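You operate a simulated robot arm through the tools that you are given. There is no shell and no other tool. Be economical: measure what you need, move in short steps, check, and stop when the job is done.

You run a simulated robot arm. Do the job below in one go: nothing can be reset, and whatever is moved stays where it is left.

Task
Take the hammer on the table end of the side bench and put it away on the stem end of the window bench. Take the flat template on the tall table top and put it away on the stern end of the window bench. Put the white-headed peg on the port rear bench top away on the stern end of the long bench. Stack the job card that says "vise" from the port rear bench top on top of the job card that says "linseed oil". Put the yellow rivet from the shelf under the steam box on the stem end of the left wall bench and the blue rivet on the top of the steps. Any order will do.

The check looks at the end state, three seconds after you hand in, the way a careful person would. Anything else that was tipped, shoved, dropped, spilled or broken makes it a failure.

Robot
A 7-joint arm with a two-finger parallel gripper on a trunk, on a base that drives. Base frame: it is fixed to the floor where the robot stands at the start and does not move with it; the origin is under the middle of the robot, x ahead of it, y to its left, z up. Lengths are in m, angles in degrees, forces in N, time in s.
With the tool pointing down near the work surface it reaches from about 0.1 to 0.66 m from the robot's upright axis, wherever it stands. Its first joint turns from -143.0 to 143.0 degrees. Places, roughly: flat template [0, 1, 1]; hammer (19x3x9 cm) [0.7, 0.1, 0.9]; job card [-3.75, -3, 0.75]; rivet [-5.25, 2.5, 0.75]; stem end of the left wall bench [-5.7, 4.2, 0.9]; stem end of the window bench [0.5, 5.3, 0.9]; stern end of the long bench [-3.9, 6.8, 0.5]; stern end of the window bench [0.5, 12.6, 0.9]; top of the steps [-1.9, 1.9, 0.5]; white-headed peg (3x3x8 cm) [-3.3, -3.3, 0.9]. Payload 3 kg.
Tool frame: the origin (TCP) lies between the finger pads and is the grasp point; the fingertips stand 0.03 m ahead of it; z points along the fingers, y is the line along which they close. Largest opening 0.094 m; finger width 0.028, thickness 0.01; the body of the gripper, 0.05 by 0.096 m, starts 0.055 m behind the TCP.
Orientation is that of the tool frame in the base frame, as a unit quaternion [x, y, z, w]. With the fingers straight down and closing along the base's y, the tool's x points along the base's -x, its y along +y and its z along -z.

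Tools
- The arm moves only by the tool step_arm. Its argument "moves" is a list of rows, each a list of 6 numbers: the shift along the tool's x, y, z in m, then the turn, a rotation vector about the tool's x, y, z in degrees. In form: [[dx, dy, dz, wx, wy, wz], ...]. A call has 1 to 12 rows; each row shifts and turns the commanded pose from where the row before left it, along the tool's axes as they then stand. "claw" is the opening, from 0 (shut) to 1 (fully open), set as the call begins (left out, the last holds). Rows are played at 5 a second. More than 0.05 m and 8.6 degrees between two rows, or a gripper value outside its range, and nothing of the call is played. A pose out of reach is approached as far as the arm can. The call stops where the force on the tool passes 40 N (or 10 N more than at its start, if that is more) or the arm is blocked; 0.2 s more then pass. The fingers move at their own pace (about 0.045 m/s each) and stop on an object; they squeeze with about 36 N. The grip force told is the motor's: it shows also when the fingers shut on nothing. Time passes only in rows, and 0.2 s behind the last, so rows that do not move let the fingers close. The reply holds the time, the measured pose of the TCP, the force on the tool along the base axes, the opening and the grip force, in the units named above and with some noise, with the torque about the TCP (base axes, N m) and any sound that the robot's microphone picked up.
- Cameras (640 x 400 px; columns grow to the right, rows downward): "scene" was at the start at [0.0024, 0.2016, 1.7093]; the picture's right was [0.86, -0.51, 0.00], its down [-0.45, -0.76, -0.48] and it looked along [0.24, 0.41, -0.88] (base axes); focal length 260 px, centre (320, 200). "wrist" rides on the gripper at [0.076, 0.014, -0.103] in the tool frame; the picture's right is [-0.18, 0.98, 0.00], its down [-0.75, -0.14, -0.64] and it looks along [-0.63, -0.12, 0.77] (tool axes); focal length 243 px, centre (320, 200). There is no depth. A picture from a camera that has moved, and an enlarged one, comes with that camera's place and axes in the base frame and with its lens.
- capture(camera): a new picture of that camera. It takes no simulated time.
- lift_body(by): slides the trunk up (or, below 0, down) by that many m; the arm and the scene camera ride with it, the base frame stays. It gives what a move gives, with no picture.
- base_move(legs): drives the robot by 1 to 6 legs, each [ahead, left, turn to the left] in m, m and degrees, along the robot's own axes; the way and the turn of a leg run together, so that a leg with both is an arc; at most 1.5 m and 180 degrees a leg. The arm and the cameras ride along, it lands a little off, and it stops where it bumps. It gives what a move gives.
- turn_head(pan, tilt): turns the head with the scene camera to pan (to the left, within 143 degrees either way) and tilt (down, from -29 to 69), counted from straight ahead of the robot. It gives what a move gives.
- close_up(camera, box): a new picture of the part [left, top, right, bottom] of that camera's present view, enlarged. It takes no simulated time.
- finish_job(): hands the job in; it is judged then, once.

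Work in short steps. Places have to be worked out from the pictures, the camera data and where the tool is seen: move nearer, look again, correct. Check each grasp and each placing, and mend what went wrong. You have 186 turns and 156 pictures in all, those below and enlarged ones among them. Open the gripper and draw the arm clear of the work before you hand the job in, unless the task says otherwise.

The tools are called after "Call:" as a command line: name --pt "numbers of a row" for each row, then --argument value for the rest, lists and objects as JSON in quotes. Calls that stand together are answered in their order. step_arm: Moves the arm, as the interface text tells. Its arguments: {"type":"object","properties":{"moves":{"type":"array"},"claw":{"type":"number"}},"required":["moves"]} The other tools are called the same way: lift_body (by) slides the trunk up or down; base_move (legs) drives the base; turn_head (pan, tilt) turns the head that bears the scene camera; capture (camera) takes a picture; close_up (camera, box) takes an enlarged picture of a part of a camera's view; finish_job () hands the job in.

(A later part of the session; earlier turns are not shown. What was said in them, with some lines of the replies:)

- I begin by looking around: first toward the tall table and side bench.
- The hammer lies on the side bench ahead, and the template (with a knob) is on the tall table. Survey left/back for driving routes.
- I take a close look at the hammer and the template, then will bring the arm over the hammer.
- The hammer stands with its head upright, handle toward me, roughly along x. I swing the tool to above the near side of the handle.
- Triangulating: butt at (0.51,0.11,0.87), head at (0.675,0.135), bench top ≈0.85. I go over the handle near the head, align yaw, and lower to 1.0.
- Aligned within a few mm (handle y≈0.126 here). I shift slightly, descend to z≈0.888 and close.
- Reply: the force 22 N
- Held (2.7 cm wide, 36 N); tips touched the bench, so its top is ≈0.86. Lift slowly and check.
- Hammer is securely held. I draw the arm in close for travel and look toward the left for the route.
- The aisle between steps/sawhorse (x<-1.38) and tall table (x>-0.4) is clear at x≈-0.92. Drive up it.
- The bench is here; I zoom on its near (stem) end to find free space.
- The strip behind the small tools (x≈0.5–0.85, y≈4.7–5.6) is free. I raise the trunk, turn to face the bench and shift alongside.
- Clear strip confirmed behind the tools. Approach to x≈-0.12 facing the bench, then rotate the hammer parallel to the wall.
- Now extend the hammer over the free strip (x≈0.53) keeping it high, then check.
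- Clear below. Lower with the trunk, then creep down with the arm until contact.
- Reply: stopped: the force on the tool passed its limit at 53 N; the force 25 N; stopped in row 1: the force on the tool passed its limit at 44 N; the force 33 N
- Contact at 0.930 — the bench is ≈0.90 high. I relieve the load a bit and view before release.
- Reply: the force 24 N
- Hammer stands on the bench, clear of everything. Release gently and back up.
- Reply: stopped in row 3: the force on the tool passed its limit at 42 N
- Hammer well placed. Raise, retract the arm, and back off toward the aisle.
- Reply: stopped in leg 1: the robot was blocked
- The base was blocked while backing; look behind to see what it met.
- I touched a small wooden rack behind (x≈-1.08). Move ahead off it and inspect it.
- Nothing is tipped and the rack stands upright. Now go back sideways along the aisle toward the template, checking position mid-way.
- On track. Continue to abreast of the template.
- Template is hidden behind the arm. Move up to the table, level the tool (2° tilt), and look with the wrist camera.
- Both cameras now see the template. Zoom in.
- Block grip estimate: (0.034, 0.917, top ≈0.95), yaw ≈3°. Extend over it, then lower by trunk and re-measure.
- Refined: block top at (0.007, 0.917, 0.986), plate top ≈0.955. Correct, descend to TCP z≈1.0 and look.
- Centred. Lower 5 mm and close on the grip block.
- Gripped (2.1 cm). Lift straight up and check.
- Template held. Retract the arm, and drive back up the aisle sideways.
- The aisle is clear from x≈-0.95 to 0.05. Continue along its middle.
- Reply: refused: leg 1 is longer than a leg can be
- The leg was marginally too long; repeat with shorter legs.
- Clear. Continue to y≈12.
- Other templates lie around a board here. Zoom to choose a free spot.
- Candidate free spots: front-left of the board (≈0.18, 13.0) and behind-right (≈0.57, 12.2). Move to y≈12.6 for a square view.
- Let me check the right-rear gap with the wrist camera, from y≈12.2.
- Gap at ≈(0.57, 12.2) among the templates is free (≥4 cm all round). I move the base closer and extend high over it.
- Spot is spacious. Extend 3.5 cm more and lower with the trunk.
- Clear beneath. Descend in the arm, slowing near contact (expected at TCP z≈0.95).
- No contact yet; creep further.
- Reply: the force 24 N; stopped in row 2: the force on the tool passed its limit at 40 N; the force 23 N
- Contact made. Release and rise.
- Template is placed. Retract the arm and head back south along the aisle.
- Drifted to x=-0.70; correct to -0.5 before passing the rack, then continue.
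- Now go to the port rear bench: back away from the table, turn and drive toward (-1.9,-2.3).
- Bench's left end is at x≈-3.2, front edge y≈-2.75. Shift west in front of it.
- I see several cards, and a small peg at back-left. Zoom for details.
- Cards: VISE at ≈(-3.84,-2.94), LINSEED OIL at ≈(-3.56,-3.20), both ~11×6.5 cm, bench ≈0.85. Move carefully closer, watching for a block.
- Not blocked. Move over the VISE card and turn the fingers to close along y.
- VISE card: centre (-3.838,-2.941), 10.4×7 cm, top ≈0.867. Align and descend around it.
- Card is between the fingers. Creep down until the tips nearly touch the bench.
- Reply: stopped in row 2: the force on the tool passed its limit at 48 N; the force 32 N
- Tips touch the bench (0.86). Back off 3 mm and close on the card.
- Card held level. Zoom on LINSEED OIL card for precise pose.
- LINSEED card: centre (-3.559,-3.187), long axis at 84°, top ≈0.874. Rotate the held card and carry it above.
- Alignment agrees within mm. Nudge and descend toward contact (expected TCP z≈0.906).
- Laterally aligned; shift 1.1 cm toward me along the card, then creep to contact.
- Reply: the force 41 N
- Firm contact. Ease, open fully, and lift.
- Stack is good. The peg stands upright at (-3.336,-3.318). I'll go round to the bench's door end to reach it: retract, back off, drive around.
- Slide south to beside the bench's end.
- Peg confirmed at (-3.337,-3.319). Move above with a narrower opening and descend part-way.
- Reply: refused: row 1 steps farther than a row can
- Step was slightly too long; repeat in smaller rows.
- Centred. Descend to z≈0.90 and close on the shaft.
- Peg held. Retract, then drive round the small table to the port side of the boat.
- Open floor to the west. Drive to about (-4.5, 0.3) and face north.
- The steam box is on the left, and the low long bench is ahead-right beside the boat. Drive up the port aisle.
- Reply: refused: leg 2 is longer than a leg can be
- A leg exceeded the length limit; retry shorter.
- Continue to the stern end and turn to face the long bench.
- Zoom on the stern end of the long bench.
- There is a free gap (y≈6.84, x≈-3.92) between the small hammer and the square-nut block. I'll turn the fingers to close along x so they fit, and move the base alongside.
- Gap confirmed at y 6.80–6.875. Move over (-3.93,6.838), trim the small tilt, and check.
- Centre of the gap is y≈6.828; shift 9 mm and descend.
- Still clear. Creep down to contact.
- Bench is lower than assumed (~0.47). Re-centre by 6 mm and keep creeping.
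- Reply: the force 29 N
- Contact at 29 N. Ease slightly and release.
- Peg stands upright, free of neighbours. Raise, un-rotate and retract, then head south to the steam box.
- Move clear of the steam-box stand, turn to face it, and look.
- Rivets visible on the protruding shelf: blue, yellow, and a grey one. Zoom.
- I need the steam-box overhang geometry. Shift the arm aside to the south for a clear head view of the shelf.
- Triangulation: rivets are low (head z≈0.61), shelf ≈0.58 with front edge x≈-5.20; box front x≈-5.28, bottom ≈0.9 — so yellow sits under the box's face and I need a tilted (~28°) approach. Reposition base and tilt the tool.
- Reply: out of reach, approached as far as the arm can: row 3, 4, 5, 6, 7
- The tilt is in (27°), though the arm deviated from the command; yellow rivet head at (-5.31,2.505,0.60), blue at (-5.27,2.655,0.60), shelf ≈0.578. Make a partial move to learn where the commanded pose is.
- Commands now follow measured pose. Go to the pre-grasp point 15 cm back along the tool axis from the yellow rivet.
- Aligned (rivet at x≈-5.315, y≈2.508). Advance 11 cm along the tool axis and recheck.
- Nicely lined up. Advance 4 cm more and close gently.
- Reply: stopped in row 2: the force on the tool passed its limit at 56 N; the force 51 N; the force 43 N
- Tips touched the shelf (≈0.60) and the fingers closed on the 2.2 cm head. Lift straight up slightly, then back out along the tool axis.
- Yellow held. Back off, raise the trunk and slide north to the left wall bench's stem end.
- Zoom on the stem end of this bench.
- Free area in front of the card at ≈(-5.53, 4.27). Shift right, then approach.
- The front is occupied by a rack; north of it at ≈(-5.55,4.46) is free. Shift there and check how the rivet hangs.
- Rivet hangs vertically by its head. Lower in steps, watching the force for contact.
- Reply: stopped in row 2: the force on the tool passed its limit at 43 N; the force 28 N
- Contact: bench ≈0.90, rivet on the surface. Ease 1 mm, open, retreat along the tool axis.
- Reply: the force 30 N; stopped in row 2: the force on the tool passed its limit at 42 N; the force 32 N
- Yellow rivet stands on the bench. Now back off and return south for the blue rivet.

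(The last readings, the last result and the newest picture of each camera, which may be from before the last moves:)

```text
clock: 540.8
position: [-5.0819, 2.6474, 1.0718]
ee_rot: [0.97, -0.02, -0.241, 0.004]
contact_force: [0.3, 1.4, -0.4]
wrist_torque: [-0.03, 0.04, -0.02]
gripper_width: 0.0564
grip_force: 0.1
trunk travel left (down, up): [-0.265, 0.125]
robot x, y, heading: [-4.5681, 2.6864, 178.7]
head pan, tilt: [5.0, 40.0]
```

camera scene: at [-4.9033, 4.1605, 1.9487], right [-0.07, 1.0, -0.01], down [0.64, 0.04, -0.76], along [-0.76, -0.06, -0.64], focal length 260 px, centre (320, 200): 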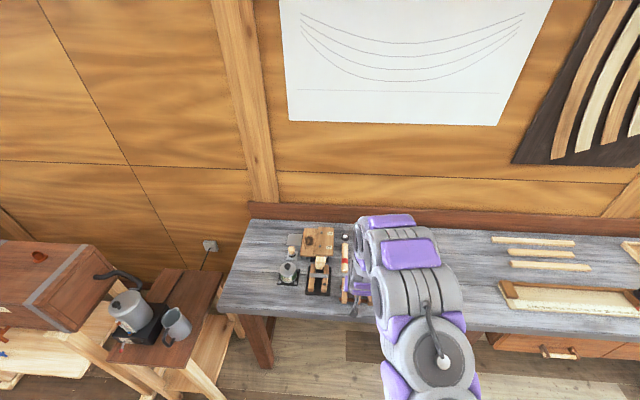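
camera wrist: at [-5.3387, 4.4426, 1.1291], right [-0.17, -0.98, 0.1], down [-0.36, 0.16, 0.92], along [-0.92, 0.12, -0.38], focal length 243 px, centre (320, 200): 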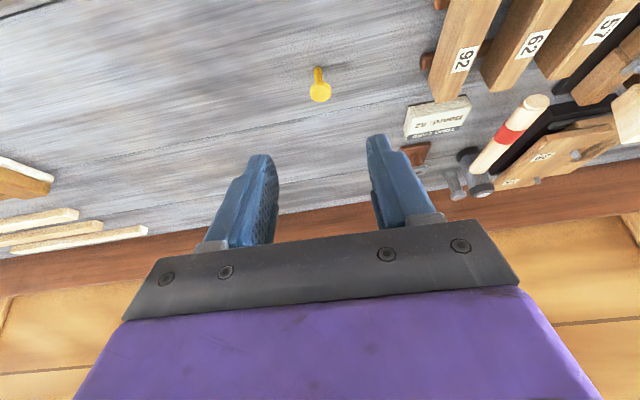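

Approach a bit, lower trunk, and look.

Call:
base_move --legs '[[0.06, 0, 1.3]]'

Call:
lift_body --by -0.25

Call:
capture --camera "wrist"

```text
clock: 541.7
position: [-5.141, 2.6168, 1.0706]
ee_rot: [0.971, -0.005, -0.241, -0.001]
contact_force: [0.4, 1.0, -0.7]
wrist_torque: [0.07, -0.01, 0.05]
gripper_width: 0.0564
grip_force: 0.0
trunk travel left (down, up): [-0.265, 0.125]
robot x, y, heading: [-4.6267, 2.6854, 179.8]
head pan, tilt: [5.0, 40.0]
```

```text
clock: 544.3
position: [-5.1382, 2.6177, 0.821]
ee_rot: [0.97, -0.006, -0.243, 0.0]
contact_force: [0.0, -0.2, -0.2]
wrist_torque: [0.03, 0.0, 0.01]
gripper_width: 0.0563
grip_force: 0.0
trunk travel left (down, up): [-0.015, 0.375]
robot x, y, heading: [-4.6314, 2.6831, 180.1]
head pan, tilt: [5.0, 40.0]
```

```text
29 pictures are left
camera wrist: at [-5.0227, 2.6029, 0.8776], right [-0.17, -0.98, 0.09], down [-0.36, 0.15, 0.92], along [-0.92, 0.13, -0.38], focal length 243 px, centre (320, 200)
```

wrist: 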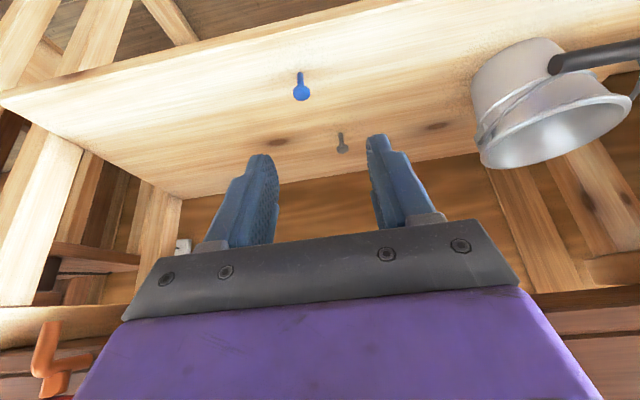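

Blue head at ≈(-5.271,2.65). Move to the pre-grasp and advance to the same relative pose used for yellow.

Call:
step_arm --pt "-0.006 -0.0099 0.0335 0 0 0" --pt "-0.006 -0.0099 0.0335 0 0 0" --pt "-0.006 -0.0099 0.0335 0 0 0" --pt "0 0 0.035 0 0 0" --pt "0 0 0.035 0 0 0" --pt "0 0 0.025 0 0 0" --claw 0.5

Call:
capture --camera "wrist"

```text
clock: 545.7
position: [-5.248, 2.6509, 0.6577]
ee_rot: [0.97, -0.005, -0.242, 0.001]
contact_force: [0.3, 0.5, -0.4]
wrist_torque: [-0.02, -0.01, 0.0]
gripper_width: 0.0471
grip_force: 0.1
trunk travel left (down, up): [-0.015, 0.375]
robot x, y, heading: [-4.6297, 2.6869, 179.9]
head pan, tilt: [5.0, 40.0]
```

```text
28 pictures are left
camera wrist: at [-5.133, 2.6349, 0.7138], right [-0.17, -0.98, 0.09], down [-0.36, 0.15, 0.92], along [-0.92, 0.13, -0.38], focal length 243 px, centre (320, 200)
```

wrist: 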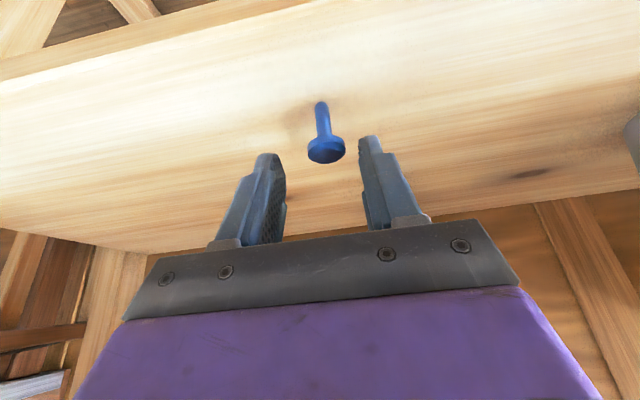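

Centered. Advance in small steps to the shelf, then close.

Call:
step_arm --pt "0.001 0 0.01 0 0 0" --pt "0 0 0.007 0 0 0" --pt "0 0 0.004 0 0 0"

Call:
capture --camera "wrist"

```text
clock: 546.5
position: [-5.2553, 2.6515, 0.6397]
ee_rot: [0.97, -0.007, -0.243, 0.001]
contact_force: [0.2, 0.3, 0.4]
wrist_torque: [0.0, 0.01, -0.02]
gripper_width: 0.0469
grip_force: 0.0
trunk travel left (down, up): [-0.015, 0.375]
robot x, y, heading: [-4.6259, 2.6842, 179.8]
head pan, tilt: [5.0, 40.0]
```

```text
27 pictures are left
camera wrist: at [-5.1397, 2.6349, 0.6952], right [-0.17, -0.98, 0.09], down [-0.36, 0.15, 0.92], along [-0.92, 0.13, -0.38], focal length 243 px, centre (320, 200)
```

wrist: 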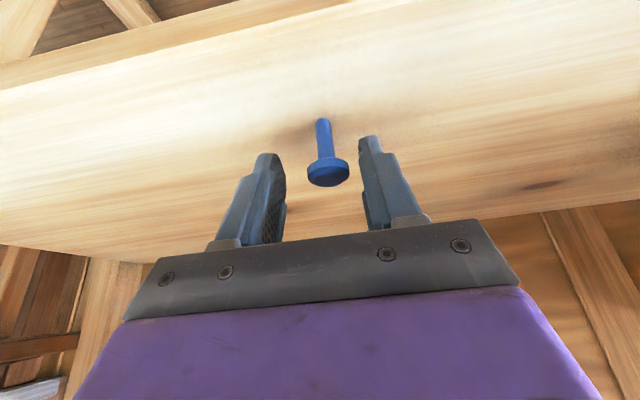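

Call:
step_arm --pt "0 0 0.004 0 0 0" --pt "0 0 0 0 0 0"

Call:
step_arm --pt "0 0 0 0 0 0" --pt "0 0 0 0 0 0" --pt "0 0 0 0 0 0" --pt "0 0 0 0 0 0" --claw 0

Call:
step_arm --pt "-0.0046 0 -0.0089 0 0 0" --pt "-0.0069 0 -0.0134 0 0 0" --pt "0 0 -0.03 0 0 0" --pt "0 0 -0.04 0 0 0" --pt "0 0 -0.04 0 0 0" --pt "0 0 -0.04 0 0 0"

Call:
capture --camera "wrist"

```text
clock: 547.1
position: [-5.2582, 2.6505, 0.6367]
ee_rot: [0.97, -0.006, -0.242, 0.001]
contact_force: [-0.2, 0.3, -0.5]
wrist_torque: [-0.02, 0.0, 0.02]
gripper_width: 0.047
grip_force: 0.0
trunk travel left (down, up): [-0.015, 0.375]
robot x, y, heading: [-4.6258, 2.685, 179.9]
head pan, tilt: [5.0, 40.0]
```

```text
clock: 548.1
position: [-5.2566, 2.651, 0.6367]
ee_rot: [0.97, -0.006, -0.241, 0.001]
contact_force: [0.0, -0.5, 0.3]
wrist_torque: [-0.01, -0.01, -0.01]
gripper_width: 0.021
grip_force: 35.7
trunk travel left (down, up): [-0.015, 0.375]
robot x, y, heading: [-4.63, 2.6848, 179.9]
head pan, tilt: [5.0, 40.0]
```

```text
clock: 549.5
position: [-5.1813, 2.6522, 0.7926]
ee_rot: [0.97, -0.006, -0.243, 0.002]
contact_force: [0.5, -0.3, -0.2]
wrist_torque: [-0.01, -0.01, 0.0]
gripper_width: 0.0211
grip_force: 35.9
trunk travel left (down, up): [-0.015, 0.375]
robot x, y, heading: [-4.6263, 2.6866, 179.9]
head pan, tilt: [5.0, 40.0]
```

```text
26 pictures are left
camera wrist: at [-5.0668, 2.637, 0.8485], right [-0.17, -0.98, 0.09], down [-0.36, 0.15, 0.92], along [-0.92, 0.13, -0.38], focal length 243 px, centre (320, 200)
```

wrist: 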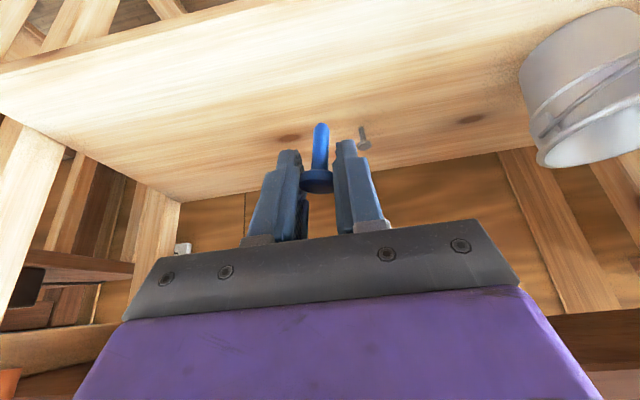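

Blue held. Back out, raise, and drive around the stem to the east aisle by the steps.

Call:
base_move --legs '[[-0.3, 0, 0]]'

Call:
lift_body --by 0.25

Call:
base_move --legs '[[0, 1.2, 0], [0, 1.2, 0], [-1.5, 0, 0]]'

```text
clock: 551.6
position: [-4.8791, 2.6525, 0.7929]
ee_rot: [0.97, -0.005, -0.243, 0.002]
contact_force: [-0.2, 0.2, -1.6]
wrist_torque: [-0.01, 0.03, 0.03]
gripper_width: 0.0211
grip_force: 35.6
trunk travel left (down, up): [-0.015, 0.375]
robot x, y, heading: [-4.3279, 2.6851, 180.0]
head pan, tilt: [5.0, 40.0]
```

```text
clock: 554.1
position: [-4.8783, 2.6521, 1.0422]
ee_rot: [0.97, -0.007, -0.243, 0.001]
contact_force: [0.0, 0.1, 0.1]
wrist_torque: [0.02, -0.01, -0.01]
gripper_width: 0.0208
grip_force: 36.7
trunk travel left (down, up): [-0.265, 0.125]
robot x, y, heading: [-4.3247, 2.6871, 179.6]
head pan, tilt: [5.0, 40.0]
```

```text
clock: 572.9
position: [-3.3827, 0.266, 1.0426]
ee_rot: [0.97, 0.007, -0.243, 0.005]
contact_force: [0.4, -0.4, -0.6]
wrist_torque: [0.02, 0.01, -0.01]
gripper_width: 0.0207
grip_force: 35.8
trunk travel left (down, up): [-0.265, 0.125]
robot x, y, heading: [-2.834, 0.3139, -178.5]
head pan, tilt: [5.0, 40.0]
```

Call:
base_move --legs '[[0, 0, -1.5], [-1.4, 0, 0], [-0.57, 0, 0], [0, -0.8, 0]]'

Call:
turn_head --pan -25 --tilt 35

Call:
capture --camera "scene"

```text
clock: 586.8
position: [-1.4135, 1.0419, 1.044]
ee_rot: [0.969, -0.035, -0.243, -0.007]
contact_force: [0.1, 0.2, -0.8]
wrist_torque: [0.01, 0.03, 0.02]
gripper_width: 0.0206
grip_force: 36.5
trunk travel left (down, up): [-0.265, 0.125]
robot x, y, heading: [-0.859, 1.0424, 176.4]
head pan, tilt: [5.0, 40.0]
```

```text
clock: 587.7
position: [-1.4119, 1.0425, 1.0441]
ee_rot: [0.969, -0.036, -0.244, -0.005]
contact_force: [0.3, -0.2, 0.2]
wrist_torque: [-0.02, 0.02, 0.0]
gripper_width: 0.0205
grip_force: 36.0
trunk travel left (down, up): [-0.265, 0.125]
robot x, y, heading: [-0.8565, 1.0391, 176.1]
head pan, tilt: [-25.0, 35.0]
```

```text
25 pictures are left
camera scene: at [-0.9216, 0.9417, 1.8355], right [0.48, 0.88, 0.0], down [0.51, -0.27, -0.82], along [-0.72, 0.39, -0.58], focal length 260 px, centre (320, 200)
```

scene: 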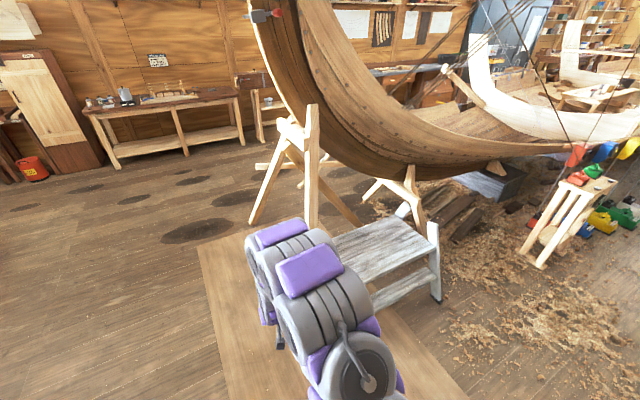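

The steps' top spans x≈-2.09…-1.67, y≈1.7…2.3. Align at y≈1.98, then approach.

Call:
base_move --legs '[[0, 0, 3.8], [0, -0.95, 0]]'

Call:
base_move --legs '[[0.25, 0, 0]]'

Call:
turn_head --pan 10 --tilt 50

Call:
capture --camera "scene"

Call:
capture --camera "wrist"

```text
clock: 593.1
position: [-1.4204, 1.9395, 1.0439]
ee_rot: [0.97, 0.006, -0.244, 0.003]
contact_force: [-0.4, -0.5, -0.2]
wrist_torque: [0.01, 0.0, -0.01]
gripper_width: 0.0206
grip_force: 35.7
trunk travel left (down, up): [-0.265, 0.125]
robot x, y, heading: [-0.8709, 1.9884, -178.3]
head pan, tilt: [-25.0, 35.0]
```

```text
clock: 594.9
position: [-1.6611, 1.9358, 1.0449]
ee_rot: [0.97, 0.006, -0.244, 0.005]
contact_force: [-0.6, -0.3, -1.9]
wrist_torque: [0.0, -0.01, 0.01]
gripper_width: 0.0205
grip_force: 36.0
trunk travel left (down, up): [-0.265, 0.125]
robot x, y, heading: [-1.1139, 1.9841, -178.6]
head pan, tilt: [-25.0, 35.0]
```

```text
clock: 595.9
position: [-1.6587, 1.9361, 1.0456]
ee_rot: [0.97, 0.006, -0.245, 0.004]
contact_force: [0.4, -0.4, -0.6]
wrist_torque: [0.01, -0.01, 0.03]
gripper_width: 0.0205
grip_force: 36.0
trunk travel left (down, up): [-0.265, 0.125]
robot x, y, heading: [-1.1085, 1.98, -178.7]
head pan, tilt: [10.0, 50.0]
```

```text
24 pictures are left
camera scene: at [-1.161, 1.8266, 1.8137], right [-0.19, 0.98, 0.0], down [0.75, 0.15, -0.64], along [-0.63, -0.12, -0.77], focal length 260 px, centre (320, 200)
```

scene: 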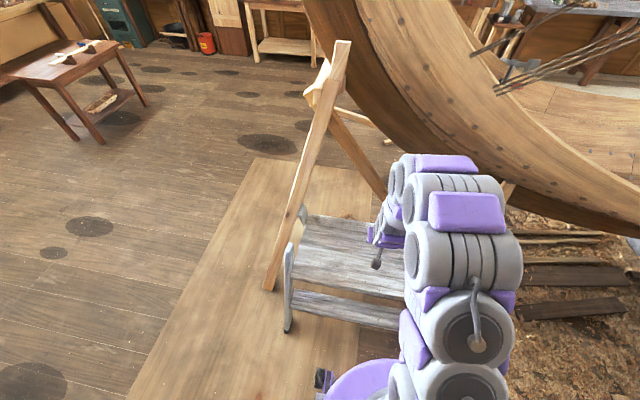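

```text
23 pictures are left
camera wrist: at [-1.5431, 1.9233, 1.101], right [-0.15, -0.98, 0.09], down [-0.36, 0.14, 0.92], along [-0.92, 0.1, -0.38], focal length 243 px, centre (320, 200)
```

wrist: 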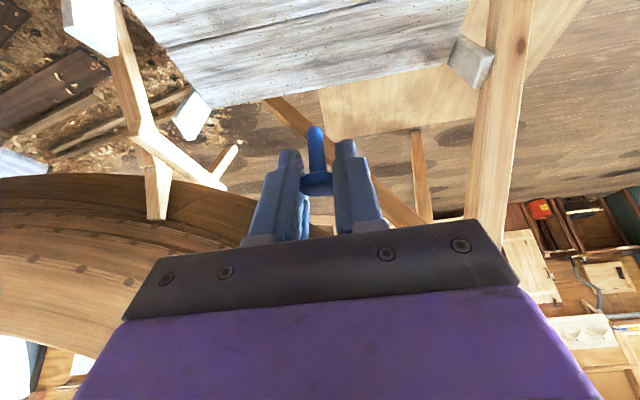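

The top is ≈0.5 high, centre (-1.89,1.96). Nudge closer, lower trunk, and extend along the tool axis toward it.

Call:
base_move --legs '[[0.07, 0, -1.3]]'

Call:
lift_body --by -0.25

Call:
step_arm --pt "-0.001 0 0.04 0 0 0" --pt "-0.001 0 0.04 0 0 0" --pt "-0.001 0 0.04 0 0 0" --pt "-0.001 0 0.04 0 0 0"

Call:
capture --camera "wrist"

Call:
capture --camera "scene"

```text
clock: 596.9
position: [-1.7311, 1.9468, 1.0441]
ee_rot: [0.97, -0.004, -0.244, 0.002]
contact_force: [-0.6, 0.7, -0.9]
wrist_torque: [0.06, 0.02, -0.03]
gripper_width: 0.0205
grip_force: 36.3
trunk travel left (down, up): [-0.265, 0.125]
robot x, y, heading: [-1.1827, 1.9845, -179.8]
head pan, tilt: [10.0, 50.0]
```

```text
clock: 599.5
position: [-1.7285, 1.9464, 0.7954]
ee_rot: [0.969, -0.005, -0.245, 0.002]
contact_force: [0.7, 0.0, -0.2]
wrist_torque: [0.03, -0.02, -0.02]
gripper_width: 0.0204
grip_force: 35.8
trunk travel left (down, up): [-0.015, 0.375]
robot x, y, heading: [-1.1784, 1.9779, -180.0]
head pan, tilt: [10.0, 50.0]
```

```text
clock: 600.5
position: [-1.8089, 1.9459, 0.657]
ee_rot: [0.97, -0.004, -0.245, 0.002]
contact_force: [0.0, 0.1, -0.2]
wrist_torque: [-0.01, -0.03, -0.01]
gripper_width: 0.0205
grip_force: 36.1
trunk travel left (down, up): [-0.015, 0.375]
robot x, y, heading: [-1.1794, 1.9841, -179.8]
head pan, tilt: [10.0, 50.0]
```

```text
22 pictures are left
camera wrist: at [-1.693, 1.93, 0.7128], right [-0.17, -0.98, 0.09], down [-0.36, 0.15, 0.92], along [-0.92, 0.12, -0.38], focal length 243 px, centre (320, 200)
```

wrist: 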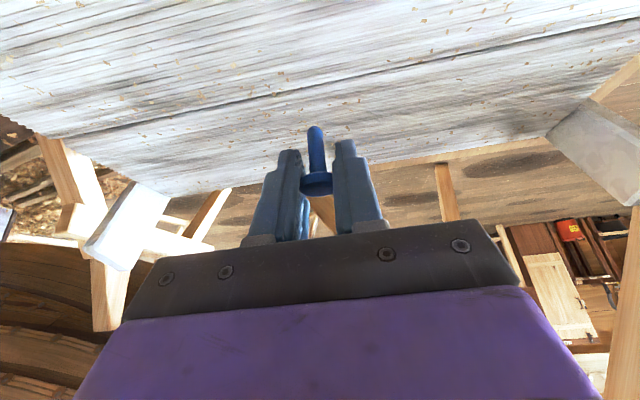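

```text
21 pictures are left
camera scene: at [-1.2345, 1.8266, 1.5636], right [-0.17, 0.98, 0.0], down [0.76, 0.13, -0.64], along [-0.63, -0.11, -0.77], focal length 260 px, centre (320, 200)
```

scene: 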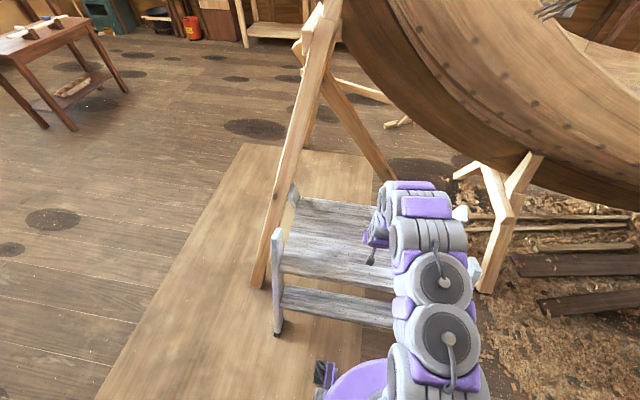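

Over the top with margin. Lower straight down toward contact.

Call:
step_arm --pt "0.0143 0 0.0265 0 0 0" --pt "0.0143 0 0.0265 0 0 0" --pt "0.0048 0 0.0088 0 0 0"

Call:
capture --camera "wrist"

```text
clock: 601.3
position: [-1.809, 1.9444, 0.5884]
ee_rot: [0.969, -0.004, -0.245, 0.002]
contact_force: [0.2, -0.2, -1.0]
wrist_torque: [0.0, 0.0, -0.01]
gripper_width: 0.0201
grip_force: 36.2
trunk travel left (down, up): [-0.015, 0.375]
robot x, y, heading: [-1.1787, 1.9818, -179.9]
head pan, tilt: [10.0, 50.0]
```

```text
20 pictures are left
camera wrist: at [-1.6921, 1.9297, 0.6435], right [-0.17, -0.98, 0.09], down [-0.36, 0.15, 0.92], along [-0.92, 0.12, -0.38], focal length 243 px, centre (320, 200)
```

wrist: 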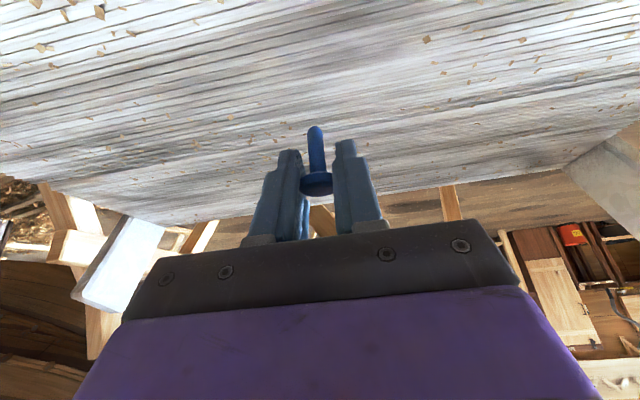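

Call:
step_arm --pt "0.0024 0 0.0044 0 0 0" --pt "0.0024 0 0.0044 0 0 0" --pt "0.0024 0 0.0044 0 0 0" --pt "0.0024 0 0.0044 0 0 0"

Call:
step_arm --pt "0.0024 0 0.0044 0 0 0" --pt "0.0019 0 0.0035 0 0 0" --pt "0.0014 0 0.0026 0 0 0"

Call:
close_up --camera "wrist" --box '[240, 85, 400, 205]'

```text
clock: 602.3
position: [-1.808, 1.9449, 0.5682]
ee_rot: [0.969, -0.004, -0.245, 0.002]
contact_force: [-0.5, -0.3, 0.0]
wrist_torque: [-0.02, -0.02, 0.0]
gripper_width: 0.0207
grip_force: 36.0
trunk travel left (down, up): [-0.015, 0.375]
robot x, y, heading: [-1.183, 1.9837, -180.1]
head pan, tilt: [10.0, 50.0]
```

```text
clock: 603.1
position: [-1.8071, 1.946, 0.5563]
ee_rot: [0.97, -0.004, -0.244, 0.002]
contact_force: [0.6, 1.2, -0.4]
wrist_torque: [-0.02, 0.01, -0.01]
gripper_width: 0.0204
grip_force: 35.8
trunk travel left (down, up): [-0.015, 0.375]
robot x, y, heading: [-1.1818, 1.9784, -179.7]
head pan, tilt: [10.0, 50.0]
```

```text
3.33 times, centred on (320, 145) of wrist
camera zoom: at [-1.6919, 1.9307, 0.6107], right [-0.17, -0.98, 0.09], down [-0.36, 0.15, 0.92], along [-0.92, 0.12, -0.38], focal length 809 px, centre (320, 383)
```

zoom: 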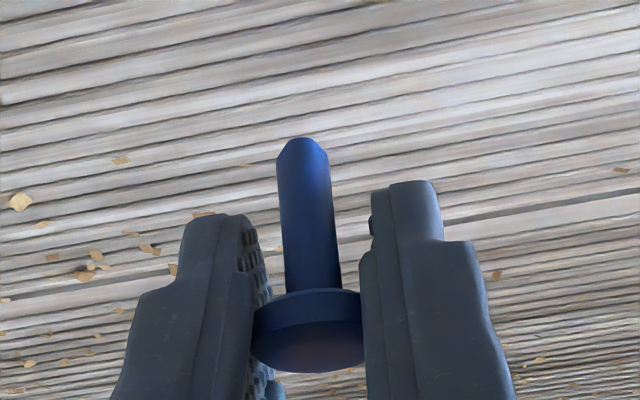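

Call:
step_arm --pt "0.0019 0 0.0035 0 0 0" --pt "0.0014 0 0.0026 0 0 0" --pt "0.0014 0 0.0026 0 0 0"

Call:
step_arm --pt "0.0014 0 0.0026 0 0 0" --pt "0.0014 0 0.0026 0 0 0"

Call:
close_up --camera "wrist" --box '[240, 85, 400, 205]'

```text
clock: 603.9
position: [-1.8086, 1.946, 0.5453]
ee_rot: [0.969, -0.004, -0.245, 0.002]
contact_force: [0.9, -0.7, -0.6]
wrist_torque: [-0.01, 0.03, 0.0]
gripper_width: 0.0204
grip_force: 35.9
trunk travel left (down, up): [-0.015, 0.375]
robot x, y, heading: [-1.1818, 1.9811, -179.7]
head pan, tilt: [10.0, 50.0]
```

```text
clock: 604.5
position: [-1.8085, 1.9443, 0.5399]
ee_rot: [0.969, -0.004, -0.245, 0.002]
contact_force: [0.4, 0.4, -0.9]
wrist_torque: [-0.01, 0.0, -0.02]
gripper_width: 0.0205
grip_force: 35.8
trunk travel left (down, up): [-0.015, 0.375]
robot x, y, heading: [-1.1858, 1.9828, -180.0]
head pan, tilt: [10.0, 50.0]
```

```text
3.33 times, centred on (320, 145) of wrist
camera zoom: at [-1.6918, 1.9306, 0.5952], right [-0.17, -0.98, 0.09], down [-0.36, 0.15, 0.92], along [-0.92, 0.12, -0.38], focal length 809 px, centre (320, 383)
```

zoom: 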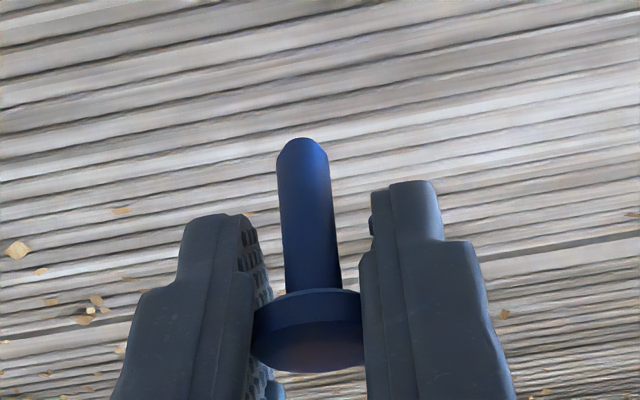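

No contact yet; keep creeping.

Call:
step_arm --pt "0.0014 0 0.0026 0 0 0" --pt "0.0014 0 0.0026 0 0 0"

Call:
step_arm --pt "0.0014 0 0.0026 0 0 0" --pt "0.001 0 0.0018 0 0 0"

Call:
step_arm --pt "0.0014 0 0.0026 0 0 0" --pt "0.001 0 0.0018 0 0 0"

```text
clock: 605.1
position: [-1.807, 1.9465, 0.533]
ee_rot: [0.969, -0.005, -0.246, 0.002]
contact_force: [0.4, -0.1, 0.4]
wrist_torque: [0.01, 0.02, -0.01]
gripper_width: 0.0204
grip_force: 36.1
trunk travel left (down, up): [-0.015, 0.375]
robot x, y, heading: [-1.1859, 1.9784, -180.2]
head pan, tilt: [10.0, 50.0]
```

```text
clock: 605.7
position: [-1.8074, 1.9472, 0.5285]
ee_rot: [0.969, -0.004, -0.246, 0.002]
contact_force: [-0.6, 0.0, -0.6]
wrist_torque: [-0.01, 0.07, -0.02]
gripper_width: 0.0203
grip_force: 36.3
trunk travel left (down, up): [-0.015, 0.375]
robot x, y, heading: [-1.1796, 1.9845, -180.0]
head pan, tilt: [10.0, 50.0]
```

```text
clock: 606.3
position: [-1.8075, 1.946, 0.5248]
ee_rot: [0.97, -0.004, -0.245, 0.002]
contact_force: [0.1, 0.5, -1.2]
wrist_torque: [-0.01, 0.0, -0.02]
gripper_width: 0.0203
grip_force: 35.9
trunk travel left (down, up): [-0.015, 0.375]
robot x, y, heading: [-1.1824, 1.983, -179.8]
head pan, tilt: [10.0, 50.0]
```

Call:
step_arm --pt "0.0014 0 0.0026 0 0 0" --pt "0.001 0 0.0018 0 0 0"

Call:
step_arm --pt "0.0014 0 0.0026 0 0 0" --pt "0.001 0 0.0018 0 0 0"

Call:
capture --camera "wrist"

```text
clock: 606.9
position: [-1.8072, 1.9467, 0.5189]
ee_rot: [0.969, -0.004, -0.246, 0.003]
contact_force: [0.2, 0.6, -0.5]
wrist_torque: [-0.01, 0.0, -0.03]
gripper_width: 0.0202
grip_force: 36.3
trunk travel left (down, up): [-0.015, 0.375]
robot x, y, heading: [-1.182, 1.9812, -180.1]
head pan, tilt: [10.0, 50.0]
```

```text
clock: 607.5
position: [-1.8077, 1.947, 0.5136]
ee_rot: [0.97, -0.004, -0.244, 0.002]
contact_force: [-0.4, -0.2, -0.3]
wrist_torque: [0.0, 0.03, 0.03]
gripper_width: 0.0203
grip_force: 36.4
trunk travel left (down, up): [-0.015, 0.375]
robot x, y, heading: [-1.1822, 1.9827, -180.0]
head pan, tilt: [10.0, 50.0]
```

```text
17 pictures are left
camera wrist: at [-1.6922, 1.9314, 0.5694], right [-0.17, -0.98, 0.09], down [-0.36, 0.15, 0.92], along [-0.92, 0.12, -0.38], focal length 243 px, centre (320, 200)
```

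wrist: 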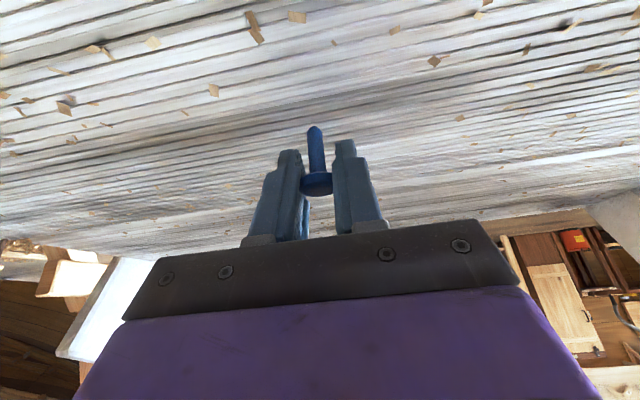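

Surface is probably ≈0.46; continue creeping.

Call:
step_arm --pt "0.0014 0 0.0026 0 0 0" --pt "0.001 0 0.0018 0 0 0"

Call:
step_arm --pt "0.0014 0 0.0026 0 0 0" --pt "0.001 0 0.0018 0 0 0"

Call:
step_arm --pt "0.0014 0 0.0026 0 0 0" --pt "0.001 0 0.0018 0 0 0"

Call:
step_arm --pt "0.0014 0 0.0026 0 0 0" --pt "0.001 0 0.0018 0 0 0"

```text
clock: 608.1
position: [-1.8077, 1.9461, 0.5079]
ee_rot: [0.97, -0.004, -0.244, 0.001]
contact_force: [0.1, -0.1, -0.2]
wrist_torque: [0.01, -0.01, -0.04]
gripper_width: 0.0204
grip_force: 35.9
trunk travel left (down, up): [-0.015, 0.375]
robot x, y, heading: [-1.1826, 1.9849, -179.9]
head pan, tilt: [10.0, 50.0]
```

```text
clock: 608.7
position: [-1.8071, 1.9464, 0.5048]
ee_rot: [0.969, -0.004, -0.247, 0.001]
contact_force: [4.8, 1.6, 17.8]
wrist_torque: [0.0, -0.17, 0.02]
gripper_width: 0.0203
grip_force: 35.5
trunk travel left (down, up): [-0.015, 0.375]
robot x, y, heading: [-1.1809, 1.9818, -179.8]
head pan, tilt: [10.0, 50.0]
```

```text
clock: 609.2
position: [-1.8103, 1.9466, 0.5026]
ee_rot: [0.968, -0.004, -0.25, 0.001]
contact_force: [6.3, 0.4, 30.5]
wrist_torque: [0.18, -0.24, -0.05]
gripper_width: 0.0203
grip_force: 36.7
trunk travel left (down, up): [-0.015, 0.375]
robot x, y, heading: [-1.1796, 1.9772, -179.9]
head pan, tilt: [10.0, 50.0]
stopped in row 2: the force on the tool passed its limit at 43 N (the readings are from after the stop); the commanded pose is now the measured one
```

```text
clock: 609.6
position: [-1.8128, 1.9457, 0.503]
ee_rot: [0.968, -0.004, -0.252, 0.002]
contact_force: [5.2, 0.5, 30.0]
wrist_torque: [0.18, -0.2, -0.03]
gripper_width: 0.0202
grip_force: 35.6
trunk travel left (down, up): [-0.015, 0.375]
robot x, y, heading: [-1.1818, 1.9831, -179.8]
head pan, tilt: [10.0, 50.0]
stopped in row 1: the force on the tool passed its limit at 46 N (the readings are from after the stop); the commanded pose is now the measured one
```

Contact. Ease up ~2 mm (and undo the small drift), check, then release.

Call:
step_arm --pt "0.0016 0 -0.0035 0 0 0" --pt "0 0 0 0 0 0"

Call:
close_up --camera "wrist" --box '[240, 85, 400, 205]'

```text
clock: 610.2
position: [-1.8105, 1.9452, 0.5027]
ee_rot: [0.969, -0.004, -0.248, 0.002]
contact_force: [-5.7, 0.3, 15.4]
wrist_torque: [0.11, 0.22, 0.01]
gripper_width: 0.0202
grip_force: 35.6
trunk travel left (down, up): [-0.015, 0.375]
robot x, y, heading: [-1.1829, 1.9804, -180.1]
head pan, tilt: [10.0, 50.0]
```

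```text
3.33 times, centred on (320, 145) of wrist
camera zoom: at [-1.693, 1.9297, 0.5574], right [-0.17, -0.98, 0.1], down [-0.35, 0.15, 0.93], along [-0.92, 0.12, -0.37], focal length 809 px, centre (320, 383)
```

zoom: 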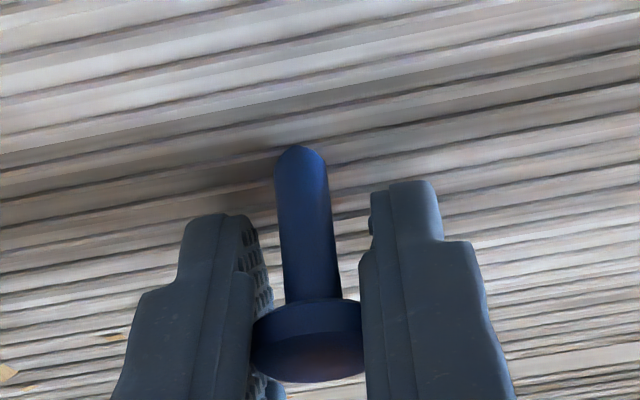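

The rivet's base and head line up vertically. Release and retreat.

Call:
step_arm --pt "0 0 0 0 0 0" --pt "0 0 0 0 0 0" --pt "0 0 0 0 0 0" --pt "0 0 0 0 0 0" --claw 0.6

Call:
step_arm --pt "0 0 -0.01 0 0 0" --pt "0 0 -0.02 0 0 0" --pt "0 0 -0.04 0 0 0" --pt "0 0 -0.045 0 0 0" --pt "0 0 -0.045 0 0 0"

Call:
capture --camera "wrist"

```text
clock: 611.2
position: [-1.8078, 1.9457, 0.5022]
ee_rot: [0.968, -0.004, -0.249, 0.001]
contact_force: [8.7, -12.4, 22.1]
wrist_torque: [0.16, -0.28, -0.18]
gripper_width: 0.0491
grip_force: 0.0
trunk travel left (down, up): [-0.015, 0.375]
robot x, y, heading: [-1.1818, 1.9835, -179.9]
head pan, tilt: [10.0, 50.0]
```

```text
clock: 612.4
position: [-1.7311, 1.9474, 0.6433]
ee_rot: [0.969, -0.004, -0.248, 0.002]
contact_force: [0.3, -0.3, 0.6]
wrist_torque: [0.03, 0.01, 0.02]
gripper_width: 0.0564
grip_force: 0.1
trunk travel left (down, up): [-0.015, 0.375]
robot x, y, heading: [-1.184, 1.9823, -179.7]
head pan, tilt: [10.0, 50.0]
```

```text
15 pictures are left
camera wrist: at [-1.614, 1.9311, 0.6982], right [-0.17, -0.98, 0.09], down [-0.35, 0.15, 0.92], along [-0.92, 0.12, -0.37], focal length 243 px, centre (320, 200)
```

wrist: 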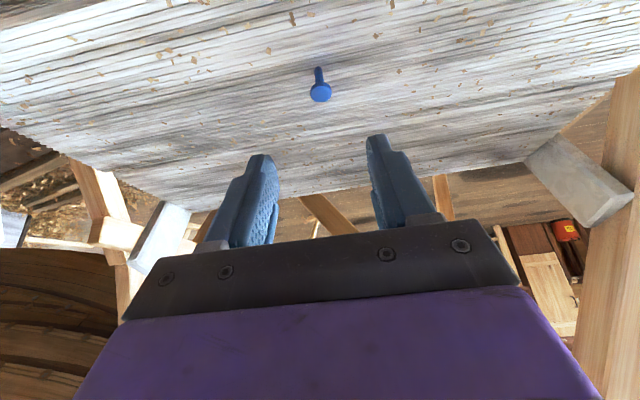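

All placed. Raise and back off clear of the steps, with a last look before handing in.

Call:
lift_body --by 0.25

Call:
base_move --legs '[[-0.25, 0, 0]]'

Call:
turn_head --pan -5 --tilt 40

Call:
capture --camera "scene"

```text
clock: 614.9
position: [-1.7315, 1.9455, 0.8936]
ee_rot: [0.969, -0.005, -0.249, 0.002]
contact_force: [-0.7, 0.2, -1.0]
wrist_torque: [0.02, 0.02, 0.0]
gripper_width: 0.0566
grip_force: 0.0
trunk travel left (down, up): [-0.265, 0.125]
robot x, y, heading: [-1.1808, 1.9833, -179.7]
head pan, tilt: [10.0, 50.0]
```

```text
clock: 616.8
position: [-1.4777, 1.9469, 0.8938]
ee_rot: [0.969, -0.006, -0.249, 0.001]
contact_force: [0.4, -0.6, 0.3]
wrist_torque: [0.01, -0.02, -0.01]
gripper_width: 0.0565
grip_force: 0.1
trunk travel left (down, up): [-0.265, 0.125]
robot x, y, heading: [-0.9278, 1.9788, 180.1]
head pan, tilt: [10.0, 50.0]
```

```text
clock: 617.5
position: [-1.4766, 1.9469, 0.8947]
ee_rot: [0.968, -0.005, -0.249, 0.003]
contact_force: [0.8, 0.1, -0.2]
wrist_torque: [-0.04, 0.01, -0.05]
gripper_width: 0.0564
grip_force: 0.1
trunk travel left (down, up): [-0.265, 0.125]
robot x, y, heading: [-0.931, 1.9831, 180.1]
head pan, tilt: [-5.0, 40.0]
```

```text
14 pictures are left
camera scene: at [-0.9905, 1.8472, 1.8278], right [0.09, 1.0, 0.0], down [0.64, -0.06, -0.76], along [-0.76, 0.07, -0.65], focal length 260 px, centre (320, 200)
```

scene: 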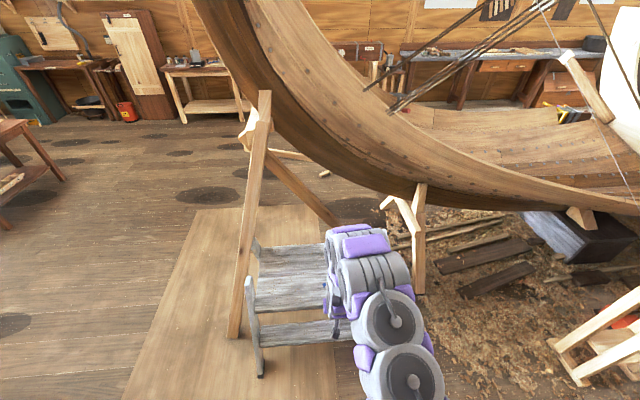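

The arm is clear, the gripper is open and empty, and every item was seen in its new place after release. Handing in.

Call:
finish_job

```text
The job is handed in.
```

I did all six moves and handed the job in. Each item was in its new place in the picture taken after I let go of it.

- **Hammer:** it rests on the stem end of the window bench, behind the small tools.
- **Flat template (26):** it lies at the stern end of the window bench, next to the other templates. The spot is about 0.4 m from the rough position you gave.
- **White-headed peg:** it stands upright on the stern end of the long bench.
- **"Vise" card:** it sits on top of the "linseed oil" card on the port rear bench.
- **Yellow rivet:** it stands upright on the stem end of the left wall bench.
- **Blue rivet:** it stands upright on the top of the steps.

**Possible issue:** while backing away from the window bench, the base bumped a small wooden rack of upright sticks beside the boat and stopped. The rack was still upright afterwards, but I had no earlier picture of it, so I can't rule out that it shifted slightly.
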